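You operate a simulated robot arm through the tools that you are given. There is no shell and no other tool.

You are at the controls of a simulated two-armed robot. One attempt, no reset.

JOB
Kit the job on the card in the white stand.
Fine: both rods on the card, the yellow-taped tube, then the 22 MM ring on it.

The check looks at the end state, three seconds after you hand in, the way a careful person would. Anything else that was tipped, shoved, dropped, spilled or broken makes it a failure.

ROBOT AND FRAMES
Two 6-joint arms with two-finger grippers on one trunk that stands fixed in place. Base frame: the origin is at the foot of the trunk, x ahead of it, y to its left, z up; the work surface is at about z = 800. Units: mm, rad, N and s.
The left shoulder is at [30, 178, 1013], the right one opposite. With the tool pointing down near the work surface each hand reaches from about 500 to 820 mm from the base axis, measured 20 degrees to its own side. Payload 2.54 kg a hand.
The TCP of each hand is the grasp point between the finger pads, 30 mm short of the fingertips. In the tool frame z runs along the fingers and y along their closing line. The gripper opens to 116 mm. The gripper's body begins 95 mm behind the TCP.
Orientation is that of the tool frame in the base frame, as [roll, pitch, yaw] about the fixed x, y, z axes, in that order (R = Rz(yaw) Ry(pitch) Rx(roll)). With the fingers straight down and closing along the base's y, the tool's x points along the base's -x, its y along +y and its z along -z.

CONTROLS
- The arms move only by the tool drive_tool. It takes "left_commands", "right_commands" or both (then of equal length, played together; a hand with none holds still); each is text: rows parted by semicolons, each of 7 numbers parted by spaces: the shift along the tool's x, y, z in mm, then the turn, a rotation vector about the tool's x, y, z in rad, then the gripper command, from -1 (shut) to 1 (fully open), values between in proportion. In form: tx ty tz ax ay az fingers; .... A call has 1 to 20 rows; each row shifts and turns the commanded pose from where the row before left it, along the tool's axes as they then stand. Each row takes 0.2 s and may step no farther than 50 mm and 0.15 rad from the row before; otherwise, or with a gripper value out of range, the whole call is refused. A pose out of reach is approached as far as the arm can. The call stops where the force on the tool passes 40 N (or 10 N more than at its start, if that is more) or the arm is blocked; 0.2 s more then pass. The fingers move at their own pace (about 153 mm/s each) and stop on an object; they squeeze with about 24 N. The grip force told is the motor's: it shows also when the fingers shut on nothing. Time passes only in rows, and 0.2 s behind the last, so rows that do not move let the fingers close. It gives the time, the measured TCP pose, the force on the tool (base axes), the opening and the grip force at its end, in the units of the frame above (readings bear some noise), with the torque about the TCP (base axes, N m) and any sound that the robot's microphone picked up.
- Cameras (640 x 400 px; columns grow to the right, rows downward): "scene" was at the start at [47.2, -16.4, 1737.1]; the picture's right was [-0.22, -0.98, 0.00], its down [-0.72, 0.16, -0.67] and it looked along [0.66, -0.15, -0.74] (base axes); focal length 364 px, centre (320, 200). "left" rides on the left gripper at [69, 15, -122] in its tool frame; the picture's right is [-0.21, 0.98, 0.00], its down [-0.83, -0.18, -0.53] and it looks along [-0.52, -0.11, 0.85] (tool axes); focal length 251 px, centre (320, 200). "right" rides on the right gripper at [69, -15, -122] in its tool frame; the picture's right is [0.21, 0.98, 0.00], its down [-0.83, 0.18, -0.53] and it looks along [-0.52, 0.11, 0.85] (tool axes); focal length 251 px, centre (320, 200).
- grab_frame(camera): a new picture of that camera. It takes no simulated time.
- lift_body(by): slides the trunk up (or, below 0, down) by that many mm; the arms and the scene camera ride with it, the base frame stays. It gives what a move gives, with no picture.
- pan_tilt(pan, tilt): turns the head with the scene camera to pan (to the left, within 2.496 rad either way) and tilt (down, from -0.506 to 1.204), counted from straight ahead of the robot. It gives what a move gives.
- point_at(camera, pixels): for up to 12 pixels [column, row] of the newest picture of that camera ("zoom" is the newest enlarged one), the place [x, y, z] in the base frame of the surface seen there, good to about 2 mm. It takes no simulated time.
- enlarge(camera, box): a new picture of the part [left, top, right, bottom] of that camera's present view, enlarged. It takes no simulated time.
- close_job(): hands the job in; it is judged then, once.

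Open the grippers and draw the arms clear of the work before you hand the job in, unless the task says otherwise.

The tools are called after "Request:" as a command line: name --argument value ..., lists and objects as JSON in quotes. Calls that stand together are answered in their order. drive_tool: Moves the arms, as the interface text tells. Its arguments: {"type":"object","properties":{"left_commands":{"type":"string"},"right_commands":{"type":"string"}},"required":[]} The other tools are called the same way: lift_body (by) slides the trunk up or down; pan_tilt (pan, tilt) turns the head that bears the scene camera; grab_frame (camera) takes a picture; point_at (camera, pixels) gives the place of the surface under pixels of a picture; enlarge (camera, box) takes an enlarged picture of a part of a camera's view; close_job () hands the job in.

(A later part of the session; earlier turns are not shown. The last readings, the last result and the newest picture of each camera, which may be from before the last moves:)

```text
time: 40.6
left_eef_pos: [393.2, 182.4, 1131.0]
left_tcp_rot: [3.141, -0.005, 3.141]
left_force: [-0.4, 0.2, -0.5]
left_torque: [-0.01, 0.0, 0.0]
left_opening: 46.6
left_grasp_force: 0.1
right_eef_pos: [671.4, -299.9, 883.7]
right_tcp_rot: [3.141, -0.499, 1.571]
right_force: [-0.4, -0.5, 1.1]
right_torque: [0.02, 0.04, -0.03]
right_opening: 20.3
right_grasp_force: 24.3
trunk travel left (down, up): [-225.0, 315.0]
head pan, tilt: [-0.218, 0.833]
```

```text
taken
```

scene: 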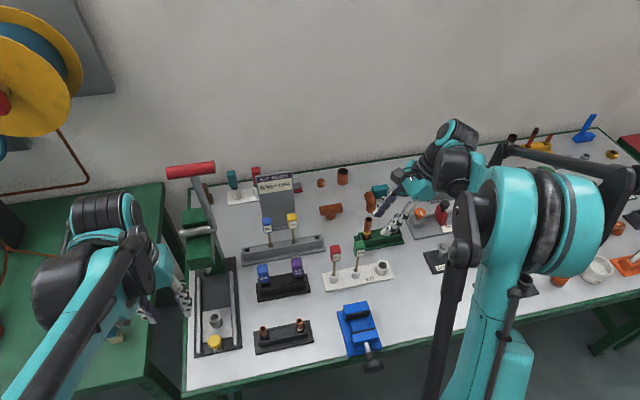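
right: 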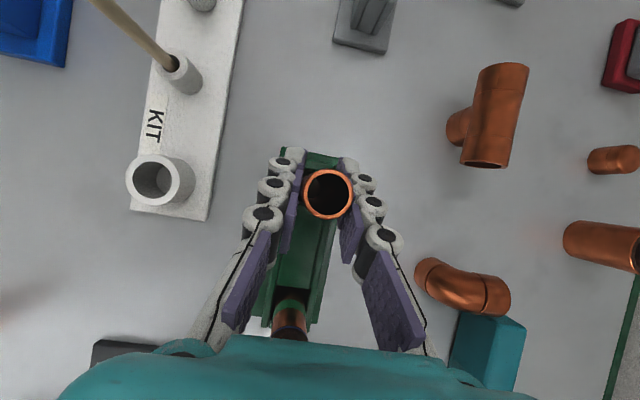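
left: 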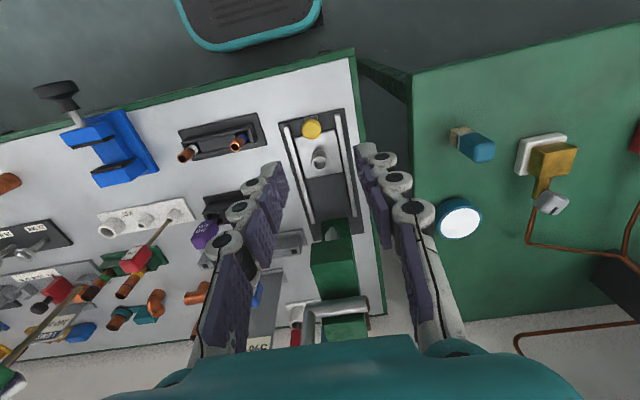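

Gripped at 20.3 mm, 24 N. I lift the tube 76 mm straight up.

Request:
drive_tool --right_commands "4.8 0 -8.8 0 0 0 -1; 7.9 0 -14.5 0 0 0 -1; 7.9 0 -14.5 0 0 0 -1; 7.9 0 -14.5 0 0 0 -1; 7.9 0 -14.5 0 0 0 -1; 0 0 0 0 0 0 -1"

Request:
enlarge --camera "scene" --box '[330, 170, 430, 260]'

Request:
grab_frame --camera "left"

```text
time: 42.0
left_eef_pos: [392.9, 184.1, 1131.3]
left_tcp_rot: [3.14, -0.008, 3.141]
left_force: [0.4, 0.1, -0.7]
left_torque: [0.02, 0.01, 0.0]
left_opening: 46.3
left_grasp_force: 0.1
right_eef_pos: [671.4, -299.2, 961.4]
right_tcp_rot: [-3.142, -0.499, 1.572]
right_force: [0.7, 0.2, -0.6]
right_torque: [0.01, 0.02, 0.05]
right_opening: 20.3
right_grasp_force: 24.1
trunk travel left (down, up): [-225.0, 315.0]
head pan, tilt: [-0.218, 0.833]
```

```text
4.44 times, centred on (380, 215) of scene
```

zoom: 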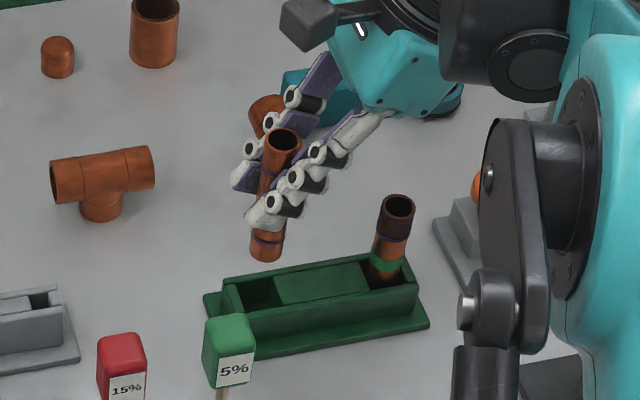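

```text
taken
```

left: 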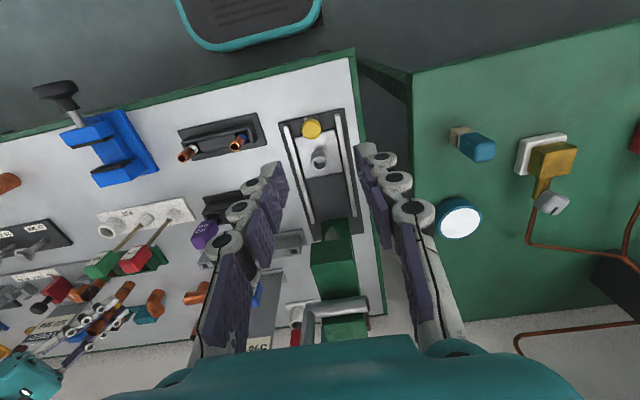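

The tube is clear of the rack. I refine socket 3's centre from both scene and left cameras.

Request:
enlarge --camera "scene" --box '[358, 252, 406, 282]'

Request:
enlarge --camera "left" --box '[86, 212, 134, 242]'

```text
13.33 times, centred on (382, 267) of scene
```

zoom: 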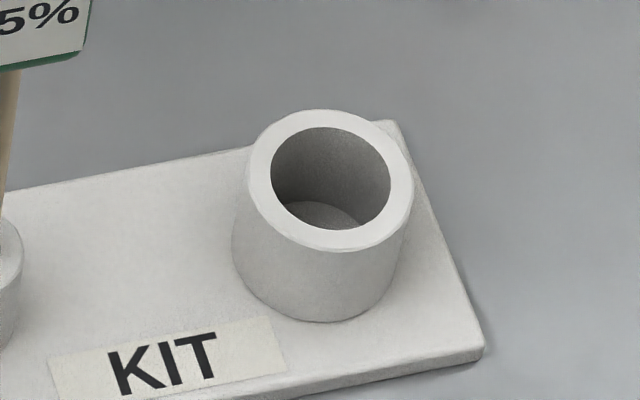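

```text
13.33 times, centred on (110, 227) of left
```

zoom: 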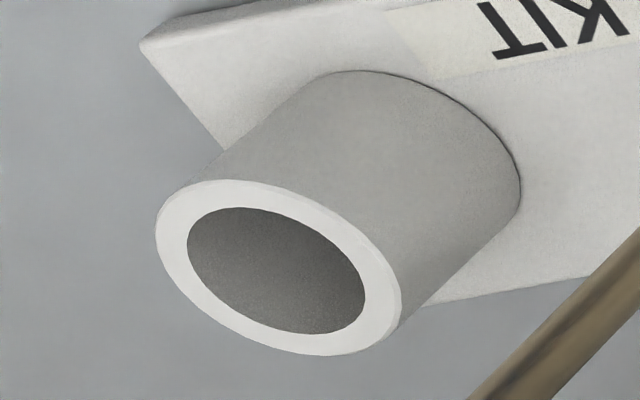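

Request:
point_at --camera "zoom" --pixels '[[170, 240], [386, 298], [228, 192], [328, 346], [300, 204], [256, 336], [350, 235], [206, 303], [175, 270], [381, 268]]'

Request:
enlarge --camera "scene" --box '[358, 252, 406, 282]'

Request:
point_at --camera "zoom" --pixels '[[258, 178], [402, 180], [330, 117], [330, 240], [280, 130], [380, 228], [382, 134], [278, 224], [310, 216], [330, 215]]'

```text
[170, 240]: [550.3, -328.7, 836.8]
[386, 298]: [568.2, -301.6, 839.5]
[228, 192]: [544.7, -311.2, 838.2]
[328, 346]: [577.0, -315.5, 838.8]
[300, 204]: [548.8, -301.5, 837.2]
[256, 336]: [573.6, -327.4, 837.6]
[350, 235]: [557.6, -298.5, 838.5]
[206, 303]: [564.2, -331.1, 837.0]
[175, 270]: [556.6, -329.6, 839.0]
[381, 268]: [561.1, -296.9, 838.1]
```

```text
13.33 times, centred on (382, 267) of scene
```

zoom: 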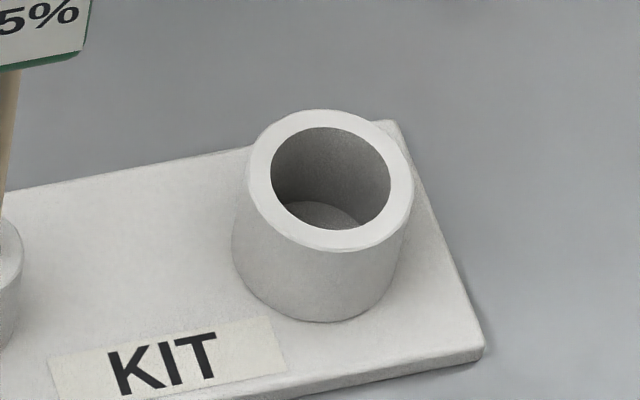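

```text
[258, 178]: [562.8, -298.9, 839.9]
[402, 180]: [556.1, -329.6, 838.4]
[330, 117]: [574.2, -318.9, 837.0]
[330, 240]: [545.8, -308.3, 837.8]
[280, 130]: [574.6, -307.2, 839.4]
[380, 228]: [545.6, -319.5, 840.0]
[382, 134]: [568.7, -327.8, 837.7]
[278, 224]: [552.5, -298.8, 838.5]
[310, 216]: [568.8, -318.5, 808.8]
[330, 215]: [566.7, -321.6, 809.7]
```

Socket 3 is at (560.1,−313.9), hole ≈26 mm, floor ≈809. I carry the tube across to above it.

Request:
drive_tool --right_commands "-3.2 -27.8 -1.76 0 0 0 -1; -3.2 -27.8 -1.76 0 0 0 -1; -3.2 -27.8 -1.76 0 0 0 -1; -3.2 -27.8 -1.76 0 0 0 -1; 0 0 0 0 0 0 -1; 0 0 0 0 0 0 -1"

Request:
enlarge --camera "scene" --box '[340, 210, 420, 280]'

Request:
enlarge --camera "left" --box '[20, 200, 140, 300]'

```text
time: 43.4
left_eef_pos: [393.1, 183.7, 1130.5]
left_tcp_rot: [-3.14, -0.005, 3.14]
left_force: [-0.3, 0.4, -0.1]
left_torque: [0.01, 0.0, -0.02]
left_opening: 46.3
left_grasp_force: 0.1
right_eef_pos: [557.7, -313.5, 961.5]
right_tcp_rot: [-3.14, -0.498, 1.57]
right_force: [-0.3, -0.1, -1.0]
right_torque: [-0.02, -0.01, 0.01]
right_opening: 20.3
right_grasp_force: 24.1
trunk travel left (down, up): [-225.0, 315.0]
head pan, tilt: [-0.218, 0.833]
```

```text
5.71 times, centred on (380, 245) of scene
```

zoom: 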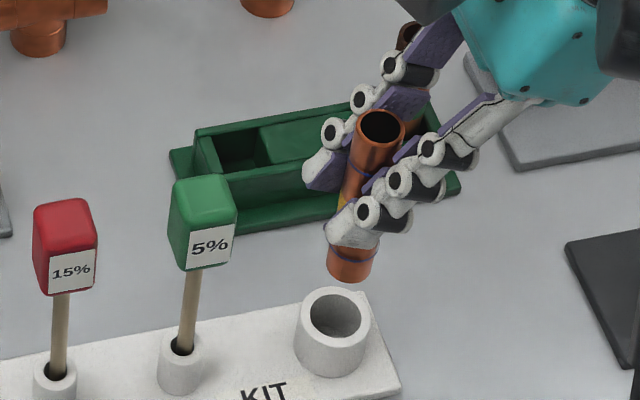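

```text
4.00 times, centred on (80, 250) of left
```

zoom: 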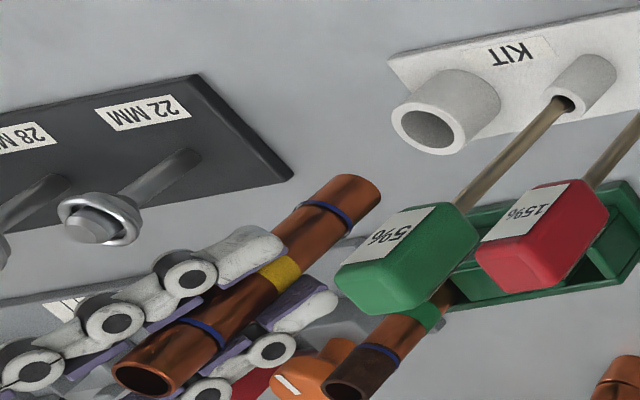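

I measure the held tube in the left zoom (lower part) and scene zoom (rim and lower part).

Request:
point_at --camera "zoom" --pixels '[[362, 196], [345, 208], [325, 225], [305, 243], [288, 258], [225, 315], [200, 340], [366, 205], [350, 183]]'

Request:
enlarge --camera "scene" --box '[340, 210, 420, 280]'

Request:
point_at --camera "zoom" --pixels '[[358, 128], [402, 128], [380, 112], [380, 144], [364, 118], [396, 138], [372, 165], [352, 255], [350, 262], [349, 270], [340, 262], [362, 262]]'

```text
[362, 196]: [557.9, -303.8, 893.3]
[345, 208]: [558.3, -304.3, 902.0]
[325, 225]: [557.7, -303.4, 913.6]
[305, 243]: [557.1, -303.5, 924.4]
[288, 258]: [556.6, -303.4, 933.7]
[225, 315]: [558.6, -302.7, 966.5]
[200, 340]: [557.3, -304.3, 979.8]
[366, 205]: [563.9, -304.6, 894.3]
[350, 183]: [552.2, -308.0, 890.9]
```

```text
5.71 times, centred on (380, 245) of scene
```

zoom: 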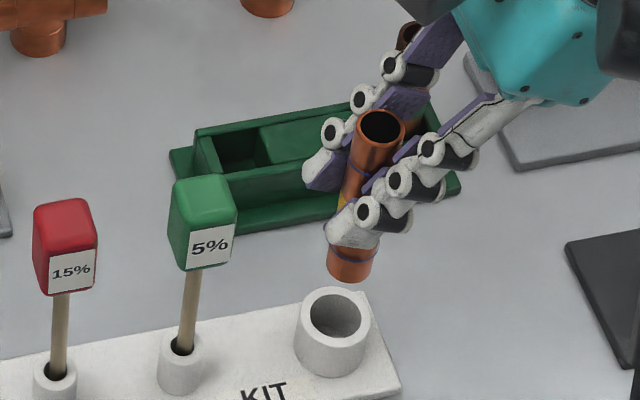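

```text
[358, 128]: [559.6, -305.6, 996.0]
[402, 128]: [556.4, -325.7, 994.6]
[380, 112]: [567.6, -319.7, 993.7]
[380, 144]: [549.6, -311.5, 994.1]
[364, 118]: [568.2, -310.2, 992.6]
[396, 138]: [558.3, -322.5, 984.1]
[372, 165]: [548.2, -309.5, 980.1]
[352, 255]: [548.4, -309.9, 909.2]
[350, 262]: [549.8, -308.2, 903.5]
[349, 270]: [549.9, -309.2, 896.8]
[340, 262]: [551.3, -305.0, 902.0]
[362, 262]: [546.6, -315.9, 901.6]
```

Tube axis ≈(558.9,−314.8), socket (560.1,−313.9). I shift (+1.2,+0.9) and lower 35 mm, then check again.

Request:
drive_tool --right_commands "-5.33 0.4 10.4 0 0 0 -1; -5.33 0.4 10.4 0 0 0 -1; -5.33 0.4 10.4 0 0 0 -1; 0 0 0 0 0 0 -1; 0 0 0 0 0 0 -1"

Request:
enlarge --camera "scene" --box '[350, 230, 414, 280]'

Request:
enlarge --camera "left" --box '[70, 210, 150, 260]'

```text
time: 44.6
left_eef_pos: [392.4, 184.9, 1131.0]
left_tcp_rot: [3.14, -0.007, 3.142]
left_force: [-0.5, 0.4, 0.2]
left_torque: [0.0, -0.01, -0.03]
left_opening: 46.5
left_grasp_force: 0.1
right_eef_pos: [561.6, -313.0, 925.4]
right_tcp_rot: [-3.142, -0.5, 1.571]
right_force: [-0.8, -0.3, -1.2]
right_torque: [0.02, -0.01, -0.01]
right_opening: 20.0
right_grasp_force: 24.1
trunk travel left (down, up): [-225.0, 315.0]
head pan, tilt: [-0.218, 0.833]
```

```text
8.00 times, centred on (382, 255) of scene
```

zoom: 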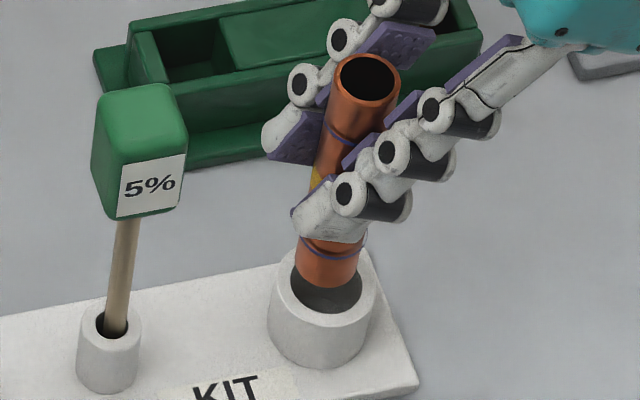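

```text
8.00 times, centred on (110, 235) of left
```

zoom: 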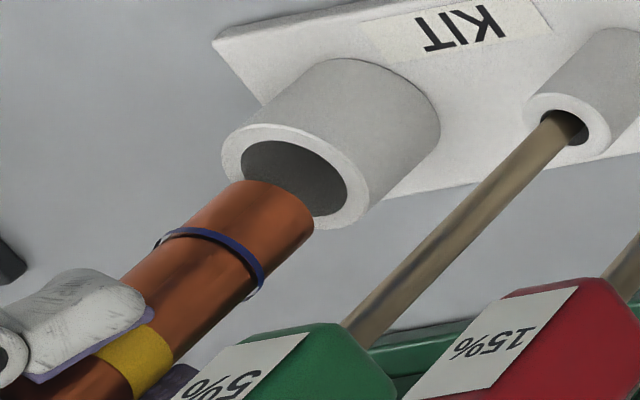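

The tube's lower end is poised over the socket. I verify its axis once more.

Request:
point_at --camera "zoom" --pixels '[[285, 200], [262, 187], [302, 207], [240, 230], [262, 243], [220, 218], [275, 225], [180, 280], [205, 300]]'

Request:
enlarge --camera "scene" --box '[350, 230, 414, 280]'

Request:
point_at --camera "zoom" --pixels '[[337, 80], [397, 80], [367, 58], [367, 101], [345, 65], [389, 95], [330, 260], [328, 275], [310, 265], [348, 265], [355, 120], [330, 245]]'

```text
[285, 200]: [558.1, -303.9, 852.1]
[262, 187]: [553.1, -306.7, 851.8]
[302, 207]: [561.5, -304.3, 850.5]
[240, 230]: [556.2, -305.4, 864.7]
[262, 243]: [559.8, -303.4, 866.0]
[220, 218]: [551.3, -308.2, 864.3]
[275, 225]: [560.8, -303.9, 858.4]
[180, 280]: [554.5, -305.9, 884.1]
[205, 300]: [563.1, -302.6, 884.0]
```

```text
8.00 times, centred on (382, 255) of scene
```

zoom: 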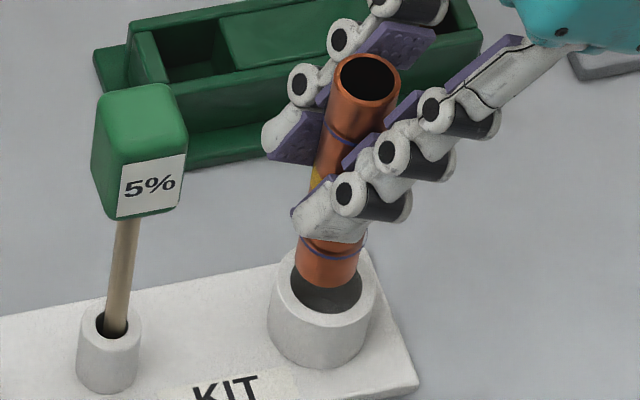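

```text
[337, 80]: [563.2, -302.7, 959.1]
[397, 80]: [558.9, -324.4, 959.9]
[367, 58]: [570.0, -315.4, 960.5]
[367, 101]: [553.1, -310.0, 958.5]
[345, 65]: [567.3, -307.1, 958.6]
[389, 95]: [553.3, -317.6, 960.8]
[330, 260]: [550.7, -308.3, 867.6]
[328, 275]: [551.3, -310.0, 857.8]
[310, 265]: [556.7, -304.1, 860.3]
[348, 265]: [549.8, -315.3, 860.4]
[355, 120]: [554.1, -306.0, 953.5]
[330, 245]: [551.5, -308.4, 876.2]
```

The tube's lower end is at (560.3,−314.2), well centred. I lower it slowly 34 mm into the socket.

Request:
drive_tool --right_commands "-2.4 0 4.39 0 0 0 -1; -2.4 0 4.39 0 0 0 -1; -2.4 0 4.39 0 0 0 -1; -2.4 0 4.39 0 0 0 -1; -2.4 0 4.39 0 0 0 -1; -2.4 0 4.39 0 0 0 -1; -1.92 0 3.51 0 0 0 -1; 0 0 0 0 0 0 -1"

Request:
enlarge --camera "scene" --box '[350, 230, 414, 280]'

```text
time: 46.4
left_eef_pos: [392.9, 185.4, 1131.6]
left_tcp_rot: [-3.141, -0.005, -3.14]
left_force: [0.1, 0.2, -0.2]
left_torque: [0.0, -0.01, 0.05]
left_opening: 46.5
left_grasp_force: 0.2
right_eef_pos: [560.7, -312.1, 892.0]
right_tcp_rot: [-3.14, -0.499, 1.571]
right_force: [0.2, -0.1, 0.3]
right_torque: [-0.01, -0.01, 0.01]
right_opening: 20.4
right_grasp_force: 23.8
trunk travel left (down, up): [-225.0, 315.0]
head pan, tilt: [-0.218, 0.833]
```

```text
8.00 times, centred on (382, 255) of scene
```

zoom: 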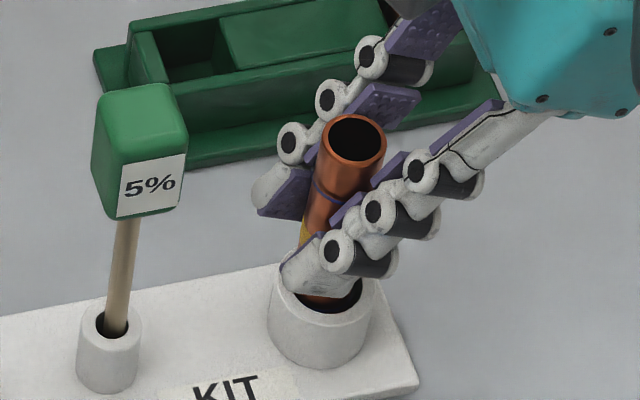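

The tube is in the socket, no load yet (z 892). I continue down toward the floor.

Request:
drive_tool --right_commands "-1.92 0 3.51 0 0 0 -1; -0.96 0 1.755 0 0 0 -1; 0 0 0 0 0 0 -1"

```text
time: 47.2
left_eef_pos: [393.0, 184.4, 1131.4]
left_tcp_rot: [-3.141, -0.005, -3.141]
left_force: [-0.5, -0.4, 0.4]
left_torque: [0.02, -0.01, 0.04]
left_opening: 46.5
left_grasp_force: 0.1
right_eef_pos: [561.7, -312.8, 885.5]
right_tcp_rot: [-3.141, -0.499, 1.571]
right_force: [-0.4, 0.6, -0.5]
right_torque: [0.01, 0.0, 0.0]
right_opening: 20.3
right_grasp_force: 23.7
trunk travel left (down, up): [-225.0, 315.0]
head pan, tilt: [-0.218, 0.833]
```

Request:
drive_tool --right_commands "-0.72 0 1.32 0 0 0 -1; -0.72 0 1.32 0 0 0 -1; 0 0 0 0 0 0 -1"

```text
time: 48.0
left_eef_pos: [392.5, 184.4, 1132.1]
left_tcp_rot: [-3.141, -0.004, 3.141]
left_force: [0.0, 0.2, 0.7]
left_torque: [0.0, -0.01, 0.01]
left_opening: 46.4
left_grasp_force: 0.1
right_eef_pos: [560.0, -312.9, 883.7]
right_tcp_rot: [3.139, -0.501, 1.57]
right_force: [2.8, -3.8, 14.4]
right_torque: [-0.19, -0.15, 0.01]
right_opening: 20.0
right_grasp_force: 24.1
trunk travel left (down, up): [-225.0, 315.0]
head pan, tilt: [-0.218, 0.833]
```

The tube is on the floor of its socket (14 N). I open and withdraw along the tool axis.

Request:
drive_tool --right_commands "0 0 0 0 0 0 -0.65; 0 0 0 0 0 0 -0.2; 0 0 0 0 0 0 -0.2; 0 0 -20 0 0 0 -0.2; 0 0 -30 0 0 0 -0.2; 0 0 -35 0 0 0 -0.2; 0 0 -40 0 0 0 -0.2"

Request:
grab_frame --camera "scene"

Request:
grab_frame --camera "right"

```text
time: 49.6
left_eef_pos: [391.8, 184.7, 1131.4]
left_tcp_rot: [3.141, -0.004, 3.141]
left_force: [0.2, -0.3, -0.3]
left_torque: [-0.03, -0.04, -0.02]
left_opening: 46.5
left_grasp_force: 0.1
right_eef_pos: [560.1, -372.8, 993.3]
right_tcp_rot: [-3.141, -0.498, 1.573]
right_force: [-0.5, -0.1, -0.7]
right_torque: [0.01, 0.01, 0.01]
right_opening: 46.4
right_grasp_force: 0.0
trunk travel left (down, up): [-225.0, 315.0]
head pan, tilt: [-0.218, 0.833]
```

```text
taken
```

scene: 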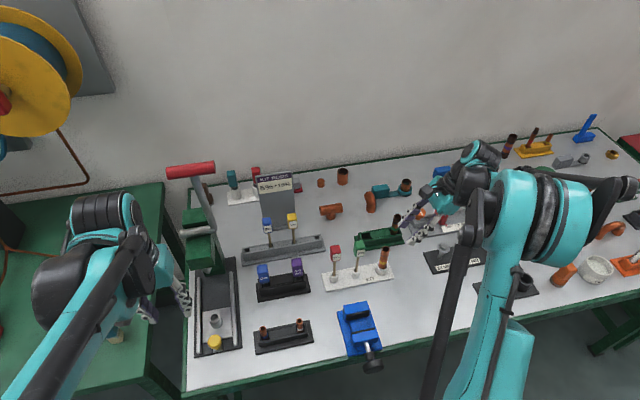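

```text
taken
```

right: 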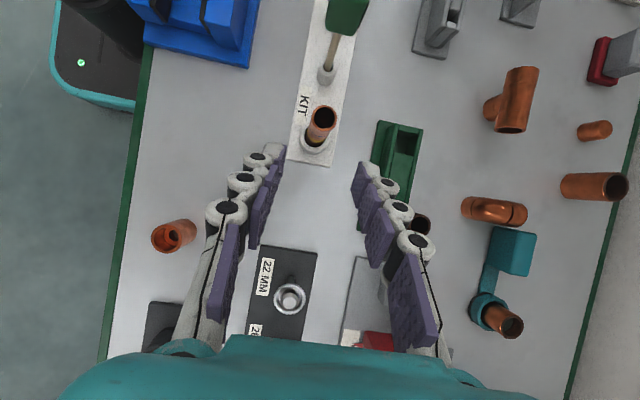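

The tube is in socket 3. The 22 MM ring peg shows at (289,298) in the right view; I enlarge and measure it.

Request:
enlarge --camera "right" --box '[250, 250, 330, 330]'

Request:
enlarge --camera "scene" --box '[410, 230, 490, 280]'

Request:
enlarge --camera "left" --box '[0, 200, 80, 280]'

```text
5.00 times, centred on (290, 290) of right
```

zoom: 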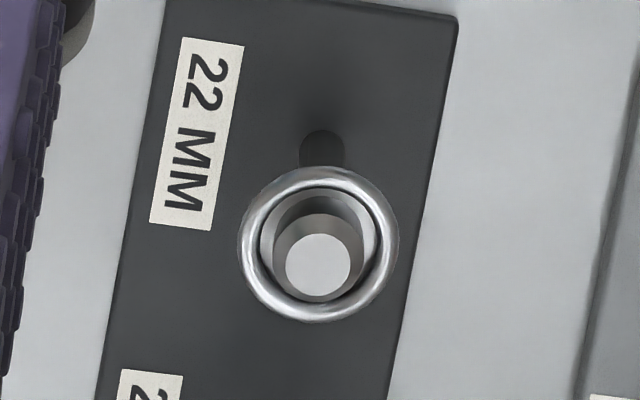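

```text
8.00 times, centred on (450, 255) of scene
```

zoom: 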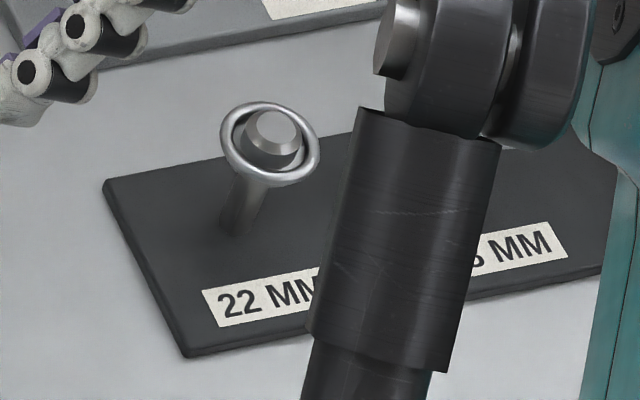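

```text
5.00 times, centred on (40, 240) of left
```

zoom: 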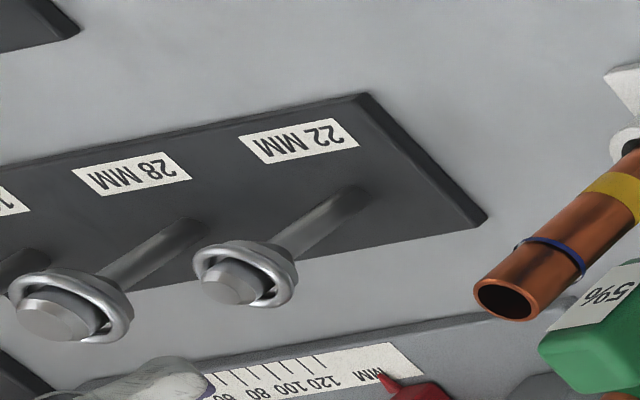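

Request:
enlarge --camera "left" --box '[30, 238, 70, 268]'

Request:
enlarge --camera "scene" --box '[432, 238, 460, 260]'

```text
13.33 times, centred on (50, 253) of left
```

zoom: 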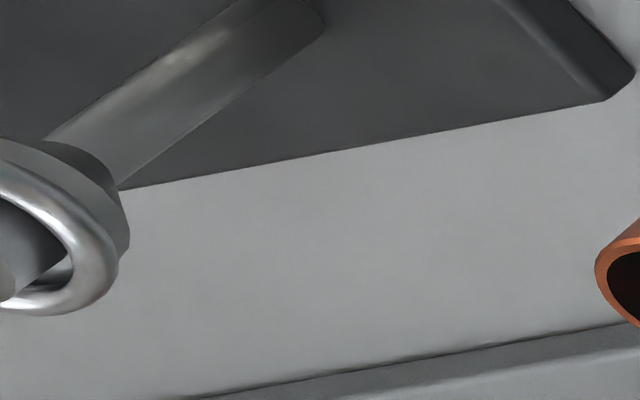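

```text
16.00 times, centred on (446, 249) of scene
```

zoom: 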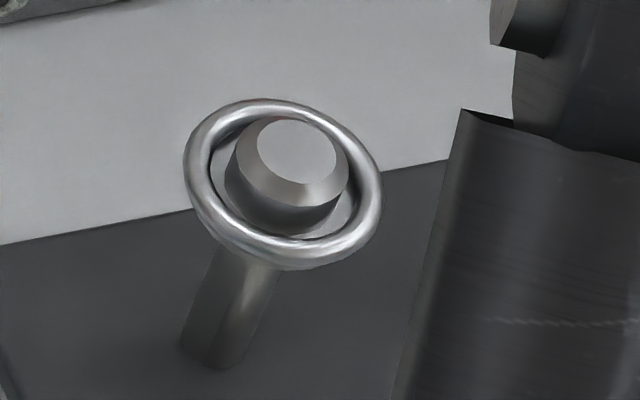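

The ring lies on a flange around a chamfered pin. I measure points on the ring, pin and stem in this scene zoom, then in the left view.

Request:
point_at --camera "zoom" --pixels '[[197, 160], [371, 205], [300, 106], [268, 252], [225, 120], [345, 245], [360, 150], [208, 215], [297, 152], [285, 195], [235, 300], [215, 355]]'

Request:
enlarge --camera "left" --box '[18, 240, 82, 280]'

```text
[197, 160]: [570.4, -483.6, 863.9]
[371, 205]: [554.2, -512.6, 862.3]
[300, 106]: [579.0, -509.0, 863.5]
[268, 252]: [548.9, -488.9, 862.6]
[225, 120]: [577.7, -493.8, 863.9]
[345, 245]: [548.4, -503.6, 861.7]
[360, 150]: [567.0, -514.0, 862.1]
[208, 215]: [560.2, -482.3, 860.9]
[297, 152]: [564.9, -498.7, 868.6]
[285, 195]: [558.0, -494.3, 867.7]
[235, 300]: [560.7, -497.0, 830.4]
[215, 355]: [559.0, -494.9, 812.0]
```

```text
10.00 times, centred on (50, 260) of left
```

zoom: 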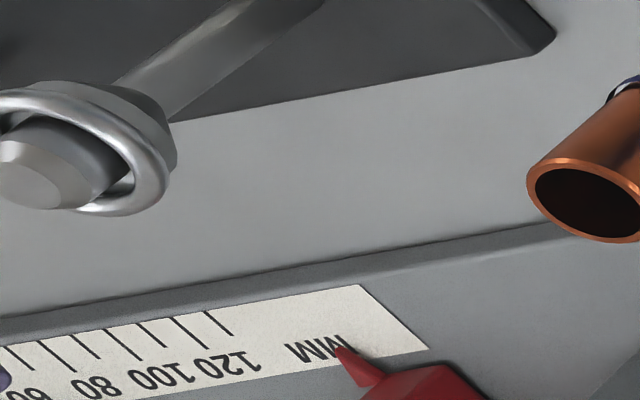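

The ring's centre is near (563.2,−498.5), top z≈863, OD ≈36–37 mm. I check whether the flange under it is narrower than the ring, from the left camera.

Request:
enlarge --camera "left" --box '[6, 236, 46, 266]'

Request:
point_at --camera "zoom" --pixels '[[320, 200]]'

```text
13.33 times, centred on (26, 251) of left
```

zoom: 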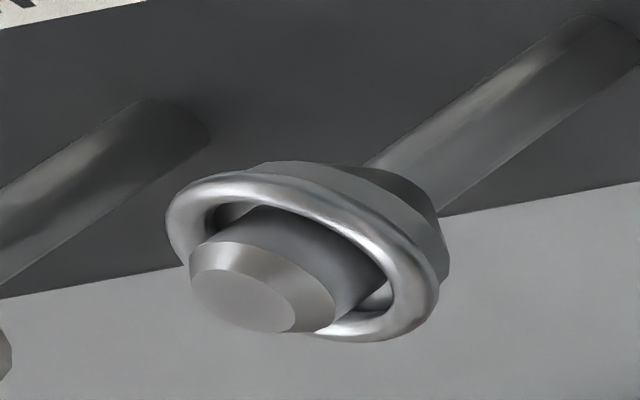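

```text
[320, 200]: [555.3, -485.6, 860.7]
```

The flange (R≈13–15 mm) is narrower than the ring (R≈18 mm), so the fingers can take the ring's outside. I move the right hand above it with the fingers at ~61 mm.

Request:
drive_tool --right_commands "-29.8 0.8 -14 0 0 0 0.05; -29.8 0.8 -14 0 0 0 0.05; -29.8 0.8 -14 0 0 0 0.05; -29.8 0.7 -14 0 0 0 0.05; 0 0 0 0 0 0 0.05"

Request:
grab_frame --camera "right"

Request:
grab_frame --camera "scene"

```text
time: 50.8
left_eef_pos: [392.4, 184.4, 1131.7]
left_tcp_rot: [-3.141, -0.003, 3.141]
left_force: [0.9, 0.0, -0.2]
left_torque: [-0.01, 0.01, -0.01]
left_opening: 46.2
left_grasp_force: 0.0
right_eef_pos: [563.7, -503.6, 984.4]
right_tcp_rot: [3.141, -0.498, 1.57]
right_force: [0.4, 0.5, -0.1]
right_torque: [0.0, 0.0, -0.03]
right_opening: 60.8
right_grasp_force: 0.0
trunk travel left (down, up): [-225.0, 315.0]
head pan, tilt: [-0.218, 0.833]
```

```text
taken
```

right: 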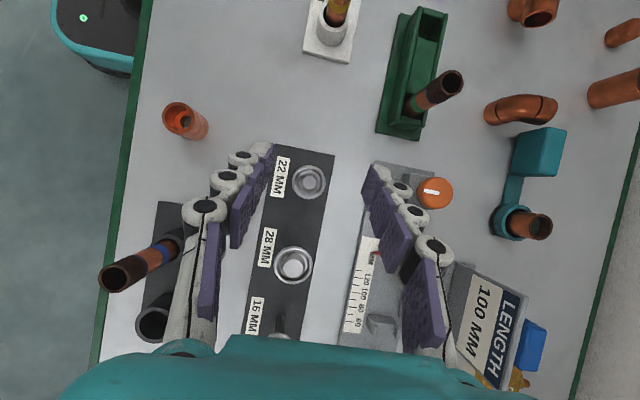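

```text
taken
```

scene: 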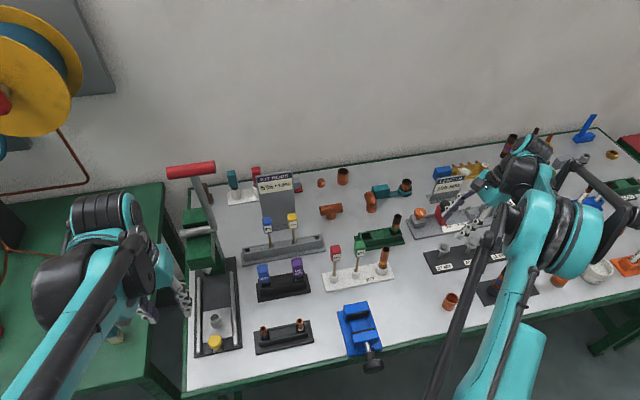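

The ring shows at (310,182). I enlarge to measure it again and check the heights of the nearby gauge, knob and blue-taped tube.

Request:
point_at --camera "right" --pixels '[[115, 275], [150, 258], [180, 235], [152, 325], [437, 190], [395, 170], [365, 255], [430, 255], [330, 160], [290, 260], [270, 320], [378, 322]]'

Request:
enlarge --camera "right" --box '[280, 155, 340, 205]'

```text
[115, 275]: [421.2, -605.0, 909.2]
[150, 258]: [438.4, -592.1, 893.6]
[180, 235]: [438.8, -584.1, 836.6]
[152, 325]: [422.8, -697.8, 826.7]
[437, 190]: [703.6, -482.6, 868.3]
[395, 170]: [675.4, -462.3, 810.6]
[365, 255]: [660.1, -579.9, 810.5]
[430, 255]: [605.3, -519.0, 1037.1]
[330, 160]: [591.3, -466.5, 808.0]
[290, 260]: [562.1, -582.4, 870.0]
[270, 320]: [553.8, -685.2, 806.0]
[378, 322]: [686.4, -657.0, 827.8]
```

```text
8.00 times, centred on (310, 180) of right
```

zoom: 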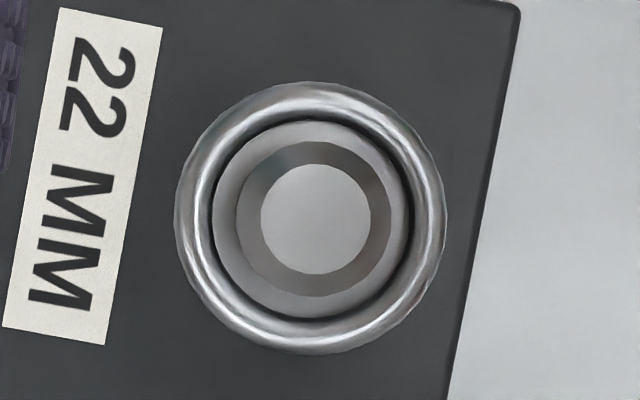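

Request:
point_at --camera "zoom" --pixels '[[193, 218], [427, 218], [310, 101], [310, 335], [227, 135], [393, 301], [393, 135], [227, 301], [316, 218], [225, 218], [400, 218]]'

```text
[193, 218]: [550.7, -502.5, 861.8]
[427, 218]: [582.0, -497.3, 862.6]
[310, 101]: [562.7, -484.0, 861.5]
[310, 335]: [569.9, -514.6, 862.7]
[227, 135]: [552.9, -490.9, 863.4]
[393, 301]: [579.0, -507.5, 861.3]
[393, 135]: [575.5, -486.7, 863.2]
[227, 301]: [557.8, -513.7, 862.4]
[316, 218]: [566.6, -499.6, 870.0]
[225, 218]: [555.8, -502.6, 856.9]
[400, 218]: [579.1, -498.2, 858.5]
```

Averaging views, the ring's centre is about (564.8,−499.1), mid-height z≈860.5. I lower so the ring sits ~12 mm below the TCP between the pads.

Request:
drive_tool --right_commands "-11.1 0.26 19.8 0 0 0 0.05; -11.1 0.26 19.8 0 0 0 0.05; -11.1 0.26 19.8 0 0 0 0.05; -11.1 0.26 19.8 0 0 0 0.05; -11.1 0.26 19.8 0 0 0 0.05; 0 0 0 0 0 0 0.05"

Request:
grab_frame --camera "right"

Request:
enlarge --camera "left" --box '[0, 210, 80, 290]'

Request:
enlarge --camera "scene" --box '[410, 200, 490, 280]'

```text
time: 52.2
left_eef_pos: [392.0, 184.6, 1131.4]
left_tcp_rot: [3.14, -0.004, -3.141]
left_force: [-1.5, 0.3, 0.8]
left_torque: [0.01, 0.0, 0.01]
left_opening: 46.1
left_grasp_force: 0.2
right_eef_pos: [566.7, -505.1, 870.0]
right_tcp_rot: [3.141, -0.499, 1.57]
right_force: [0.1, 0.1, 0.0]
right_torque: [-0.05, 0.0, -0.01]
right_opening: 60.9
right_grasp_force: 0.0
trunk travel left (down, up): [-225.0, 315.0]
head pan, tilt: [-0.218, 0.833]
```

```text
taken
```

right: 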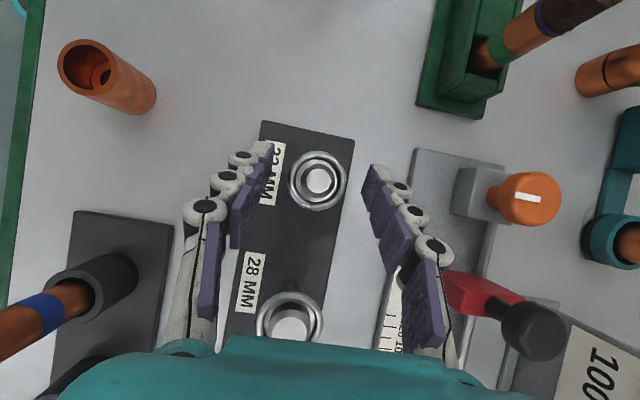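

```text
5.00 times, centred on (40, 250) of left
```

zoom: 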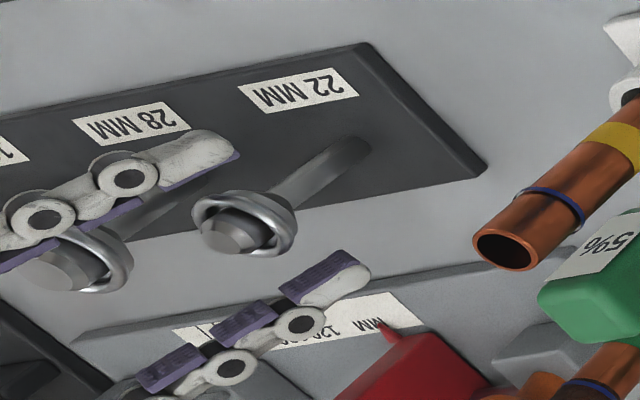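

```text
5.00 times, centred on (450, 240) of scene
```

zoom: 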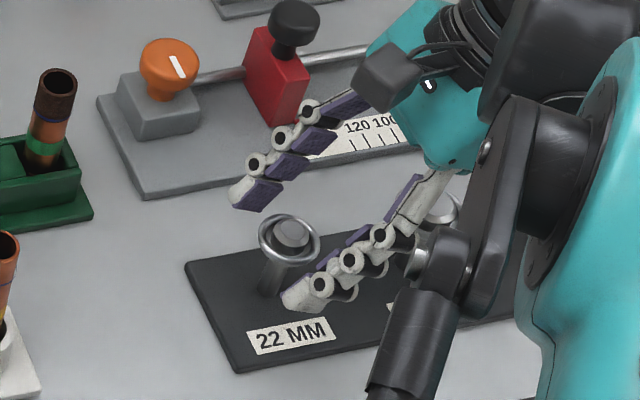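

The ring's centre at (318,180) matches the intended grip point (320,182). I close the fingers on it.

Request:
drive_tool --right_commands "0 0 0 0 0 0 -0.2; 0 0 0 0 0 0 -0.3; 0 0 0 0 0 0 -1; 0 0 0 0 0 0 -1; 0 0 0 0 0 0 -1"

Request:
grab_frame --camera "right"

Request:
enlarge --camera "left" --box '[0, 210, 80, 290]'

Request:
enlarge --camera "scene" --box '[420, 220, 480, 270]'

```text
time: 53.4
left_eef_pos: [393.2, 183.9, 1130.4]
left_tcp_rot: [-3.141, -0.005, -3.142]
left_force: [1.0, 0.5, 0.5]
left_torque: [-0.01, 0.01, 0.04]
left_opening: 46.4
left_grasp_force: 0.1
right_eef_pos: [566.2, -505.0, 870.9]
right_tcp_rot: [-3.141, -0.498, 1.57]
right_force: [0.2, -0.2, 0.0]
right_torque: [0.01, -0.03, 0.0]
right_opening: 34.2
right_grasp_force: 24.2
trunk travel left (down, up): [-225.0, 315.0]
head pan, tilt: [-0.218, 0.833]
```

```text
taken
```

right: 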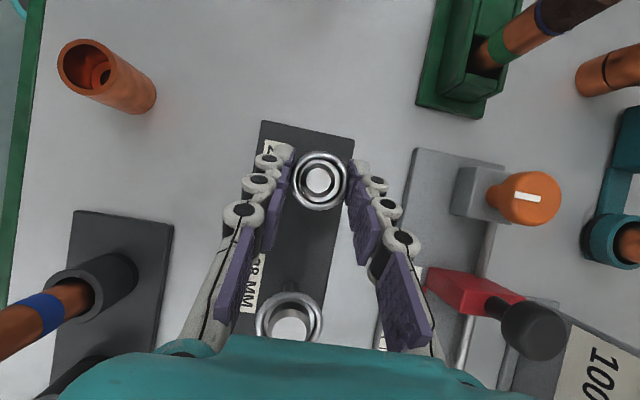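

```text
5.00 times, centred on (40, 250) of left
```

zoom: 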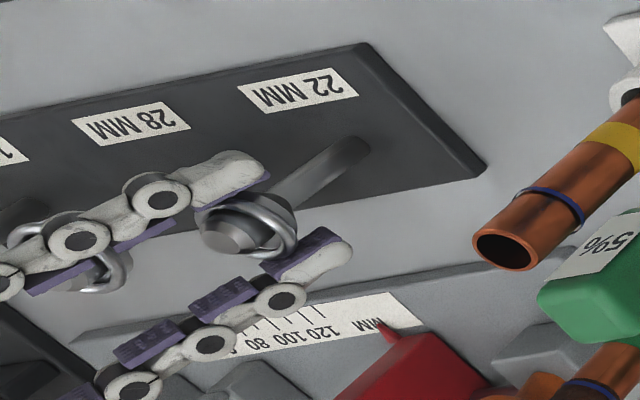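

```text
8.00 times, centred on (450, 245) of scene
```

zoom: 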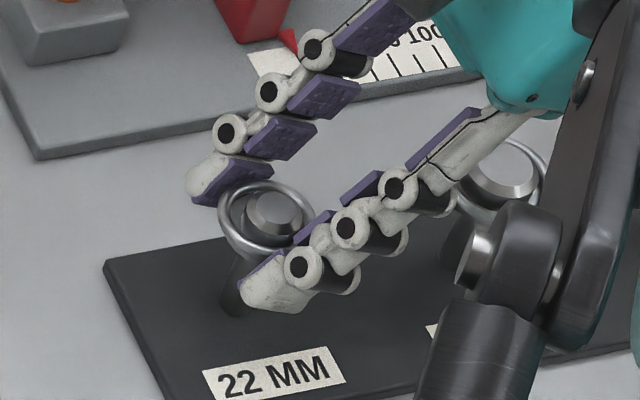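

The fingers stopped at 34.2 mm with 24 N, consistent with the ring's outside. I lift slowly 12 mm and look.

Request:
drive_tool --right_commands "1.44 0 -2.63 0 0 0 -1; 1.44 0 -2.63 0 0 0 -1; 1.44 0 -2.63 0 0 0 -1; 1.44 0 -2.63 0 0 0 -1; 0 0 0 0 0 0 -1"

Request:
enlarge --camera "right" --box '[260, 140, 380, 230]'

Request:
enlarge --camera "left" --box '[0, 220, 72, 270]'

Request:
enlarge --camera "scene" --box '[420, 220, 480, 270]'

```text
time: 54.6
left_eef_pos: [393.2, 184.6, 1132.6]
left_tcp_rot: [-3.14, -0.007, -3.141]
left_force: [-0.5, -1.0, 0.7]
left_torque: [-0.02, -0.04, 0.01]
left_opening: 46.5
left_grasp_force: 0.0
right_eef_pos: [566.4, -505.7, 883.1]
right_tcp_rot: [3.14, -0.499, 1.571]
right_force: [0.9, 1.1, 0.3]
right_torque: [-0.02, -0.01, -0.01]
right_opening: 34.5
right_grasp_force: 24.4
trunk travel left (down, up): [-225.0, 315.0]
head pan, tilt: [-0.218, 0.833]
```

```text
4.44 times, centred on (320, 185) of right
```

zoom: 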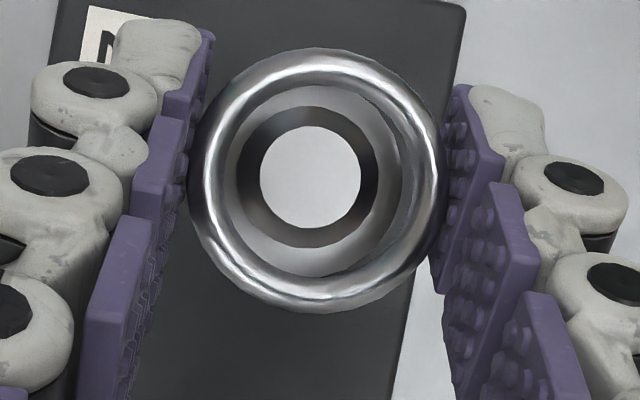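

```text
8.00 times, centred on (36, 245) of left
```

zoom: 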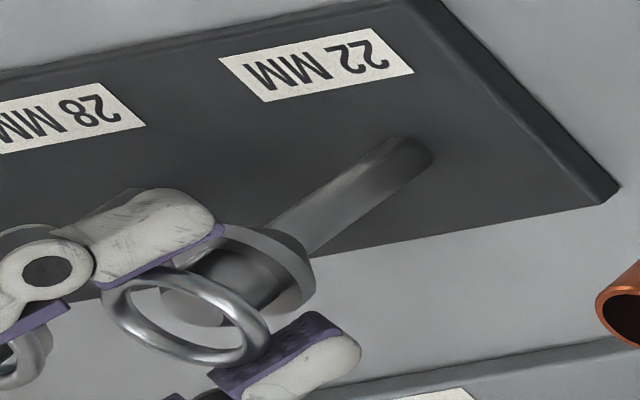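

```text
8.00 times, centred on (450, 245) of scene
```

zoom: 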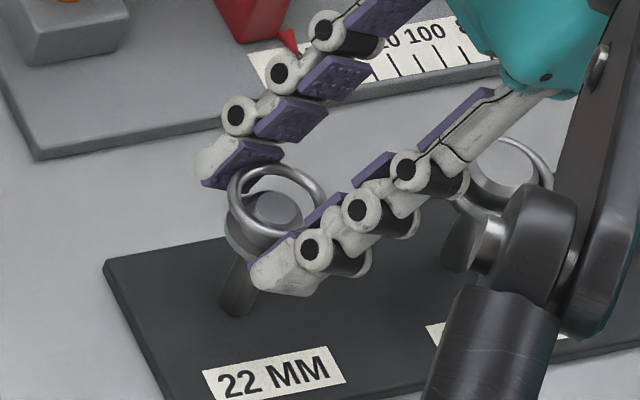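

The ring came up level between the fingertip pads. I raise it 110 mm, then measure the tube's rim in the KIT stand.

Request:
drive_tool --right_commands "10.55 0 -19.3 0 0 0 -1; 10.55 0 -19.3 0 0 0 -1; 10.55 0 -19.3 0 0 0 -1; 10.55 0 -19.3 0 0 0 -1; 10.55 0 -19.3 0 0 0 -1; 0 0 0 0 0 0 -1"

Request:
enlarge --camera "scene" --box '[360, 235, 408, 275]'

Request:
enlarge --camera "left" --box '[76, 215, 140, 275]'

```text
time: 56.0
left_eef_pos: [392.7, 183.7, 1130.8]
left_tcp_rot: [3.14, -0.007, -3.141]
left_force: [-0.3, -0.7, -0.6]
left_torque: [0.01, 0.02, -0.04]
left_opening: 46.2
left_grasp_force: 0.1
right_eef_pos: [566.8, -505.2, 991.5]
right_tcp_rot: [-3.141, -0.5, 1.572]
right_force: [-0.4, -0.7, 0.0]
right_torque: [0.02, -0.02, 0.01]
right_opening: 34.4
right_grasp_force: 24.1
trunk travel left (down, up): [-225.0, 315.0]
head pan, tilt: [-0.218, 0.833]
```

```text
10.00 times, centred on (384, 255) of scene
```

zoom: 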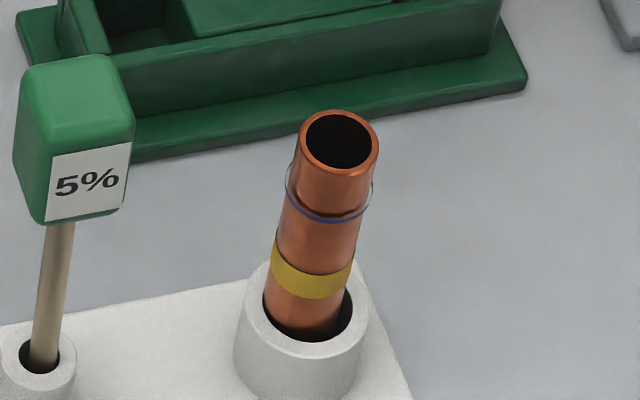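

```text
6.67 times, centred on (108, 245) of left
```

zoom: 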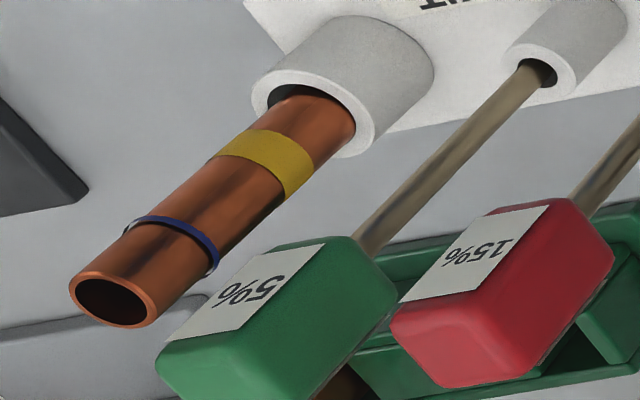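

Request:
point_at --camera "zoom" --pixels '[[74, 290], [155, 312], [105, 272], [125, 322], [85, 305], [147, 290], [175, 245], [190, 215], [230, 185], [270, 160], [320, 110], [205, 262]]'

Request:
enlarge --camera "scene" --box '[360, 235, 408, 275]'

Request:
point_at --camera "zoom" --pixels '[[302, 142], [376, 142], [339, 113], [339, 171], [312, 122], [366, 162], [366, 122], [312, 162], [331, 195], [322, 240], [311, 285], [306, 310]]'

```text
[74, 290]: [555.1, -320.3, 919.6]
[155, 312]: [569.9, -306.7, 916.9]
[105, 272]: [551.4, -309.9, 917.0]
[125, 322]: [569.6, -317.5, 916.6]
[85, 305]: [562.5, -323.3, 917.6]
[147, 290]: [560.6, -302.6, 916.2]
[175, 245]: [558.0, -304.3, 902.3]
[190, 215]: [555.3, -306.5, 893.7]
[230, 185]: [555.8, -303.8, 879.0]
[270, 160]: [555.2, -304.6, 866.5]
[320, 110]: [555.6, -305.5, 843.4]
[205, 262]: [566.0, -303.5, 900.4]
```

```text
10.00 times, centred on (384, 255) of scene
```

zoom: 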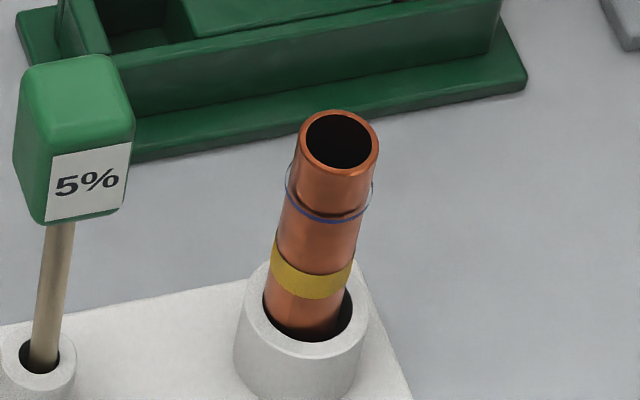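

```text
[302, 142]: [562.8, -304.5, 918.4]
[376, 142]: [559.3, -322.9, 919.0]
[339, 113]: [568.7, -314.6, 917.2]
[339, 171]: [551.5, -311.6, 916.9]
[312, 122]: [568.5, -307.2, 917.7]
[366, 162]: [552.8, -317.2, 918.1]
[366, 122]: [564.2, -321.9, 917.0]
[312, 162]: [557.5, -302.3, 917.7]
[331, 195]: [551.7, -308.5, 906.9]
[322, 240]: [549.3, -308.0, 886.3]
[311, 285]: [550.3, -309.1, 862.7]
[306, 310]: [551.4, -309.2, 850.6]
```

The tube's rim is centred at (561.1,−313.1,917.5). Now I measure the held ring from the scene and right cameras.

Request:
grab_frame --camera "scene"

Request:
enlarge --camera "right" --box '[280, 145, 360, 205]'

Request:
enlarge --camera "scene" --box '[430, 190, 490, 240]'

```text
taken
```

scene: 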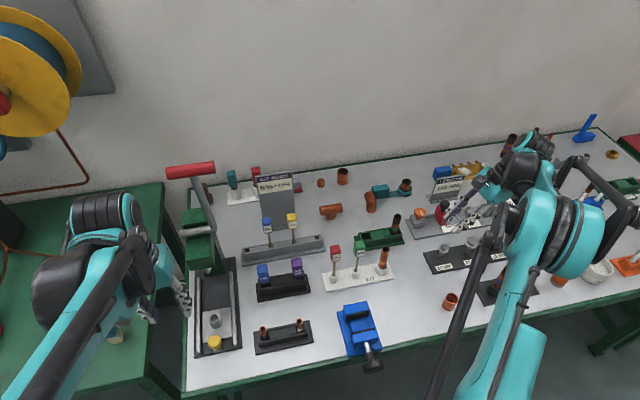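

```text
6.67 times, centred on (320, 175) of right
```

zoom: 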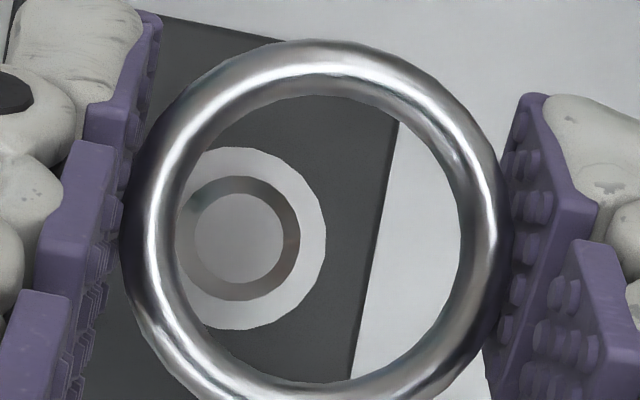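

```text
8.00 times, centred on (460, 215) of scene
```

zoom: 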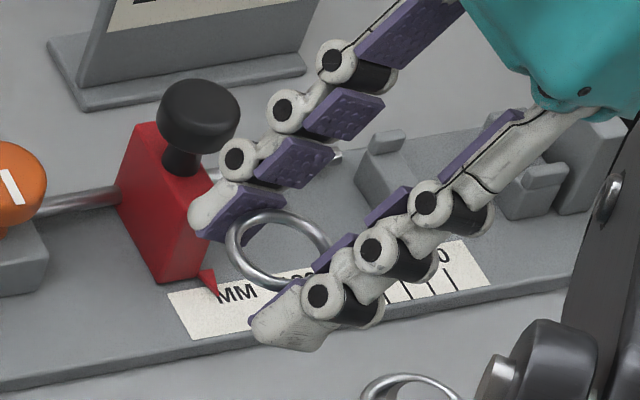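

Request:
point_at --camera "zoom" --pixels '[[234, 245], [240, 225], [258, 214], [280, 212], [305, 220], [322, 240], [245, 270], [262, 284]]'

Request:
enlarge --camera "right" --box '[270, 140, 370, 220]'

Request:
grab_frame --camera "left"

```text
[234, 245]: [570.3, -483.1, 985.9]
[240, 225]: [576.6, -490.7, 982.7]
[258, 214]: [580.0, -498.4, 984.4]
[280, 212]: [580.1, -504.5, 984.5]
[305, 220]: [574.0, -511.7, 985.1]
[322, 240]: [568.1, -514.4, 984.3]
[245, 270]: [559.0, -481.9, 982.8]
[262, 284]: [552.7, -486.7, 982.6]
```

```text
5.00 times, centred on (320, 180) of right
```

zoom: 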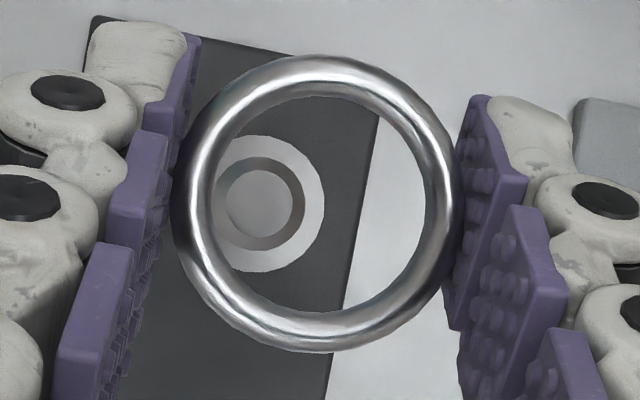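

```text
taken
```

left: 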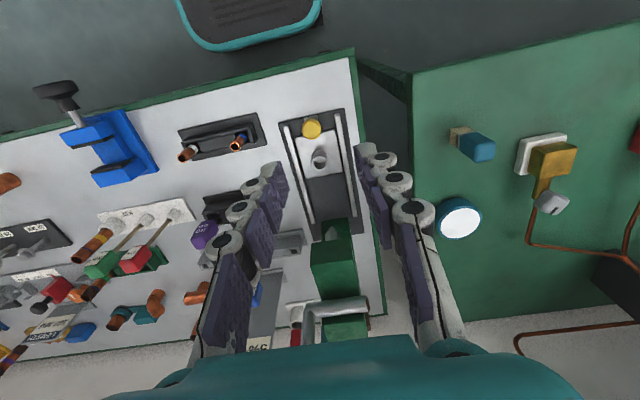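

Request:
enlarge --camera "right" --box '[270, 140, 370, 220]'

Request:
point_at --camera "zoom" --pixels '[[192, 203], [441, 203], [317, 74], [317, 332], [228, 112], [406, 294], [406, 112], [228, 294]]'

```text
5.00 times, centred on (320, 180) of right
```

zoom: 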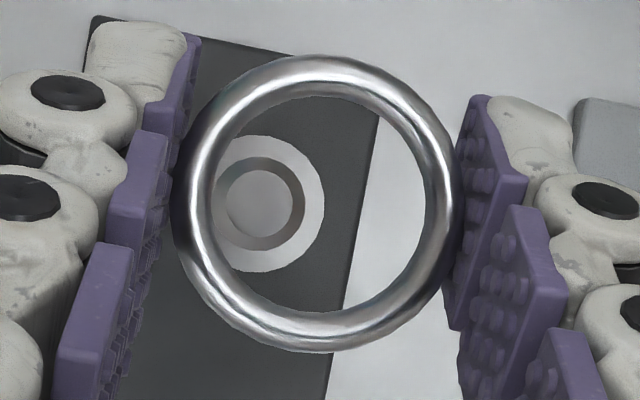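

```text
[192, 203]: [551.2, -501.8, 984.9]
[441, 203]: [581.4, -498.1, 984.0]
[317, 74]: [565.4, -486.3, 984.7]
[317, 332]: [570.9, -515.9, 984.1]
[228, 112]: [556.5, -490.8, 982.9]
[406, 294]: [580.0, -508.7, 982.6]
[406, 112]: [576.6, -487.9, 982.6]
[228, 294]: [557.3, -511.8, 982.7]
```

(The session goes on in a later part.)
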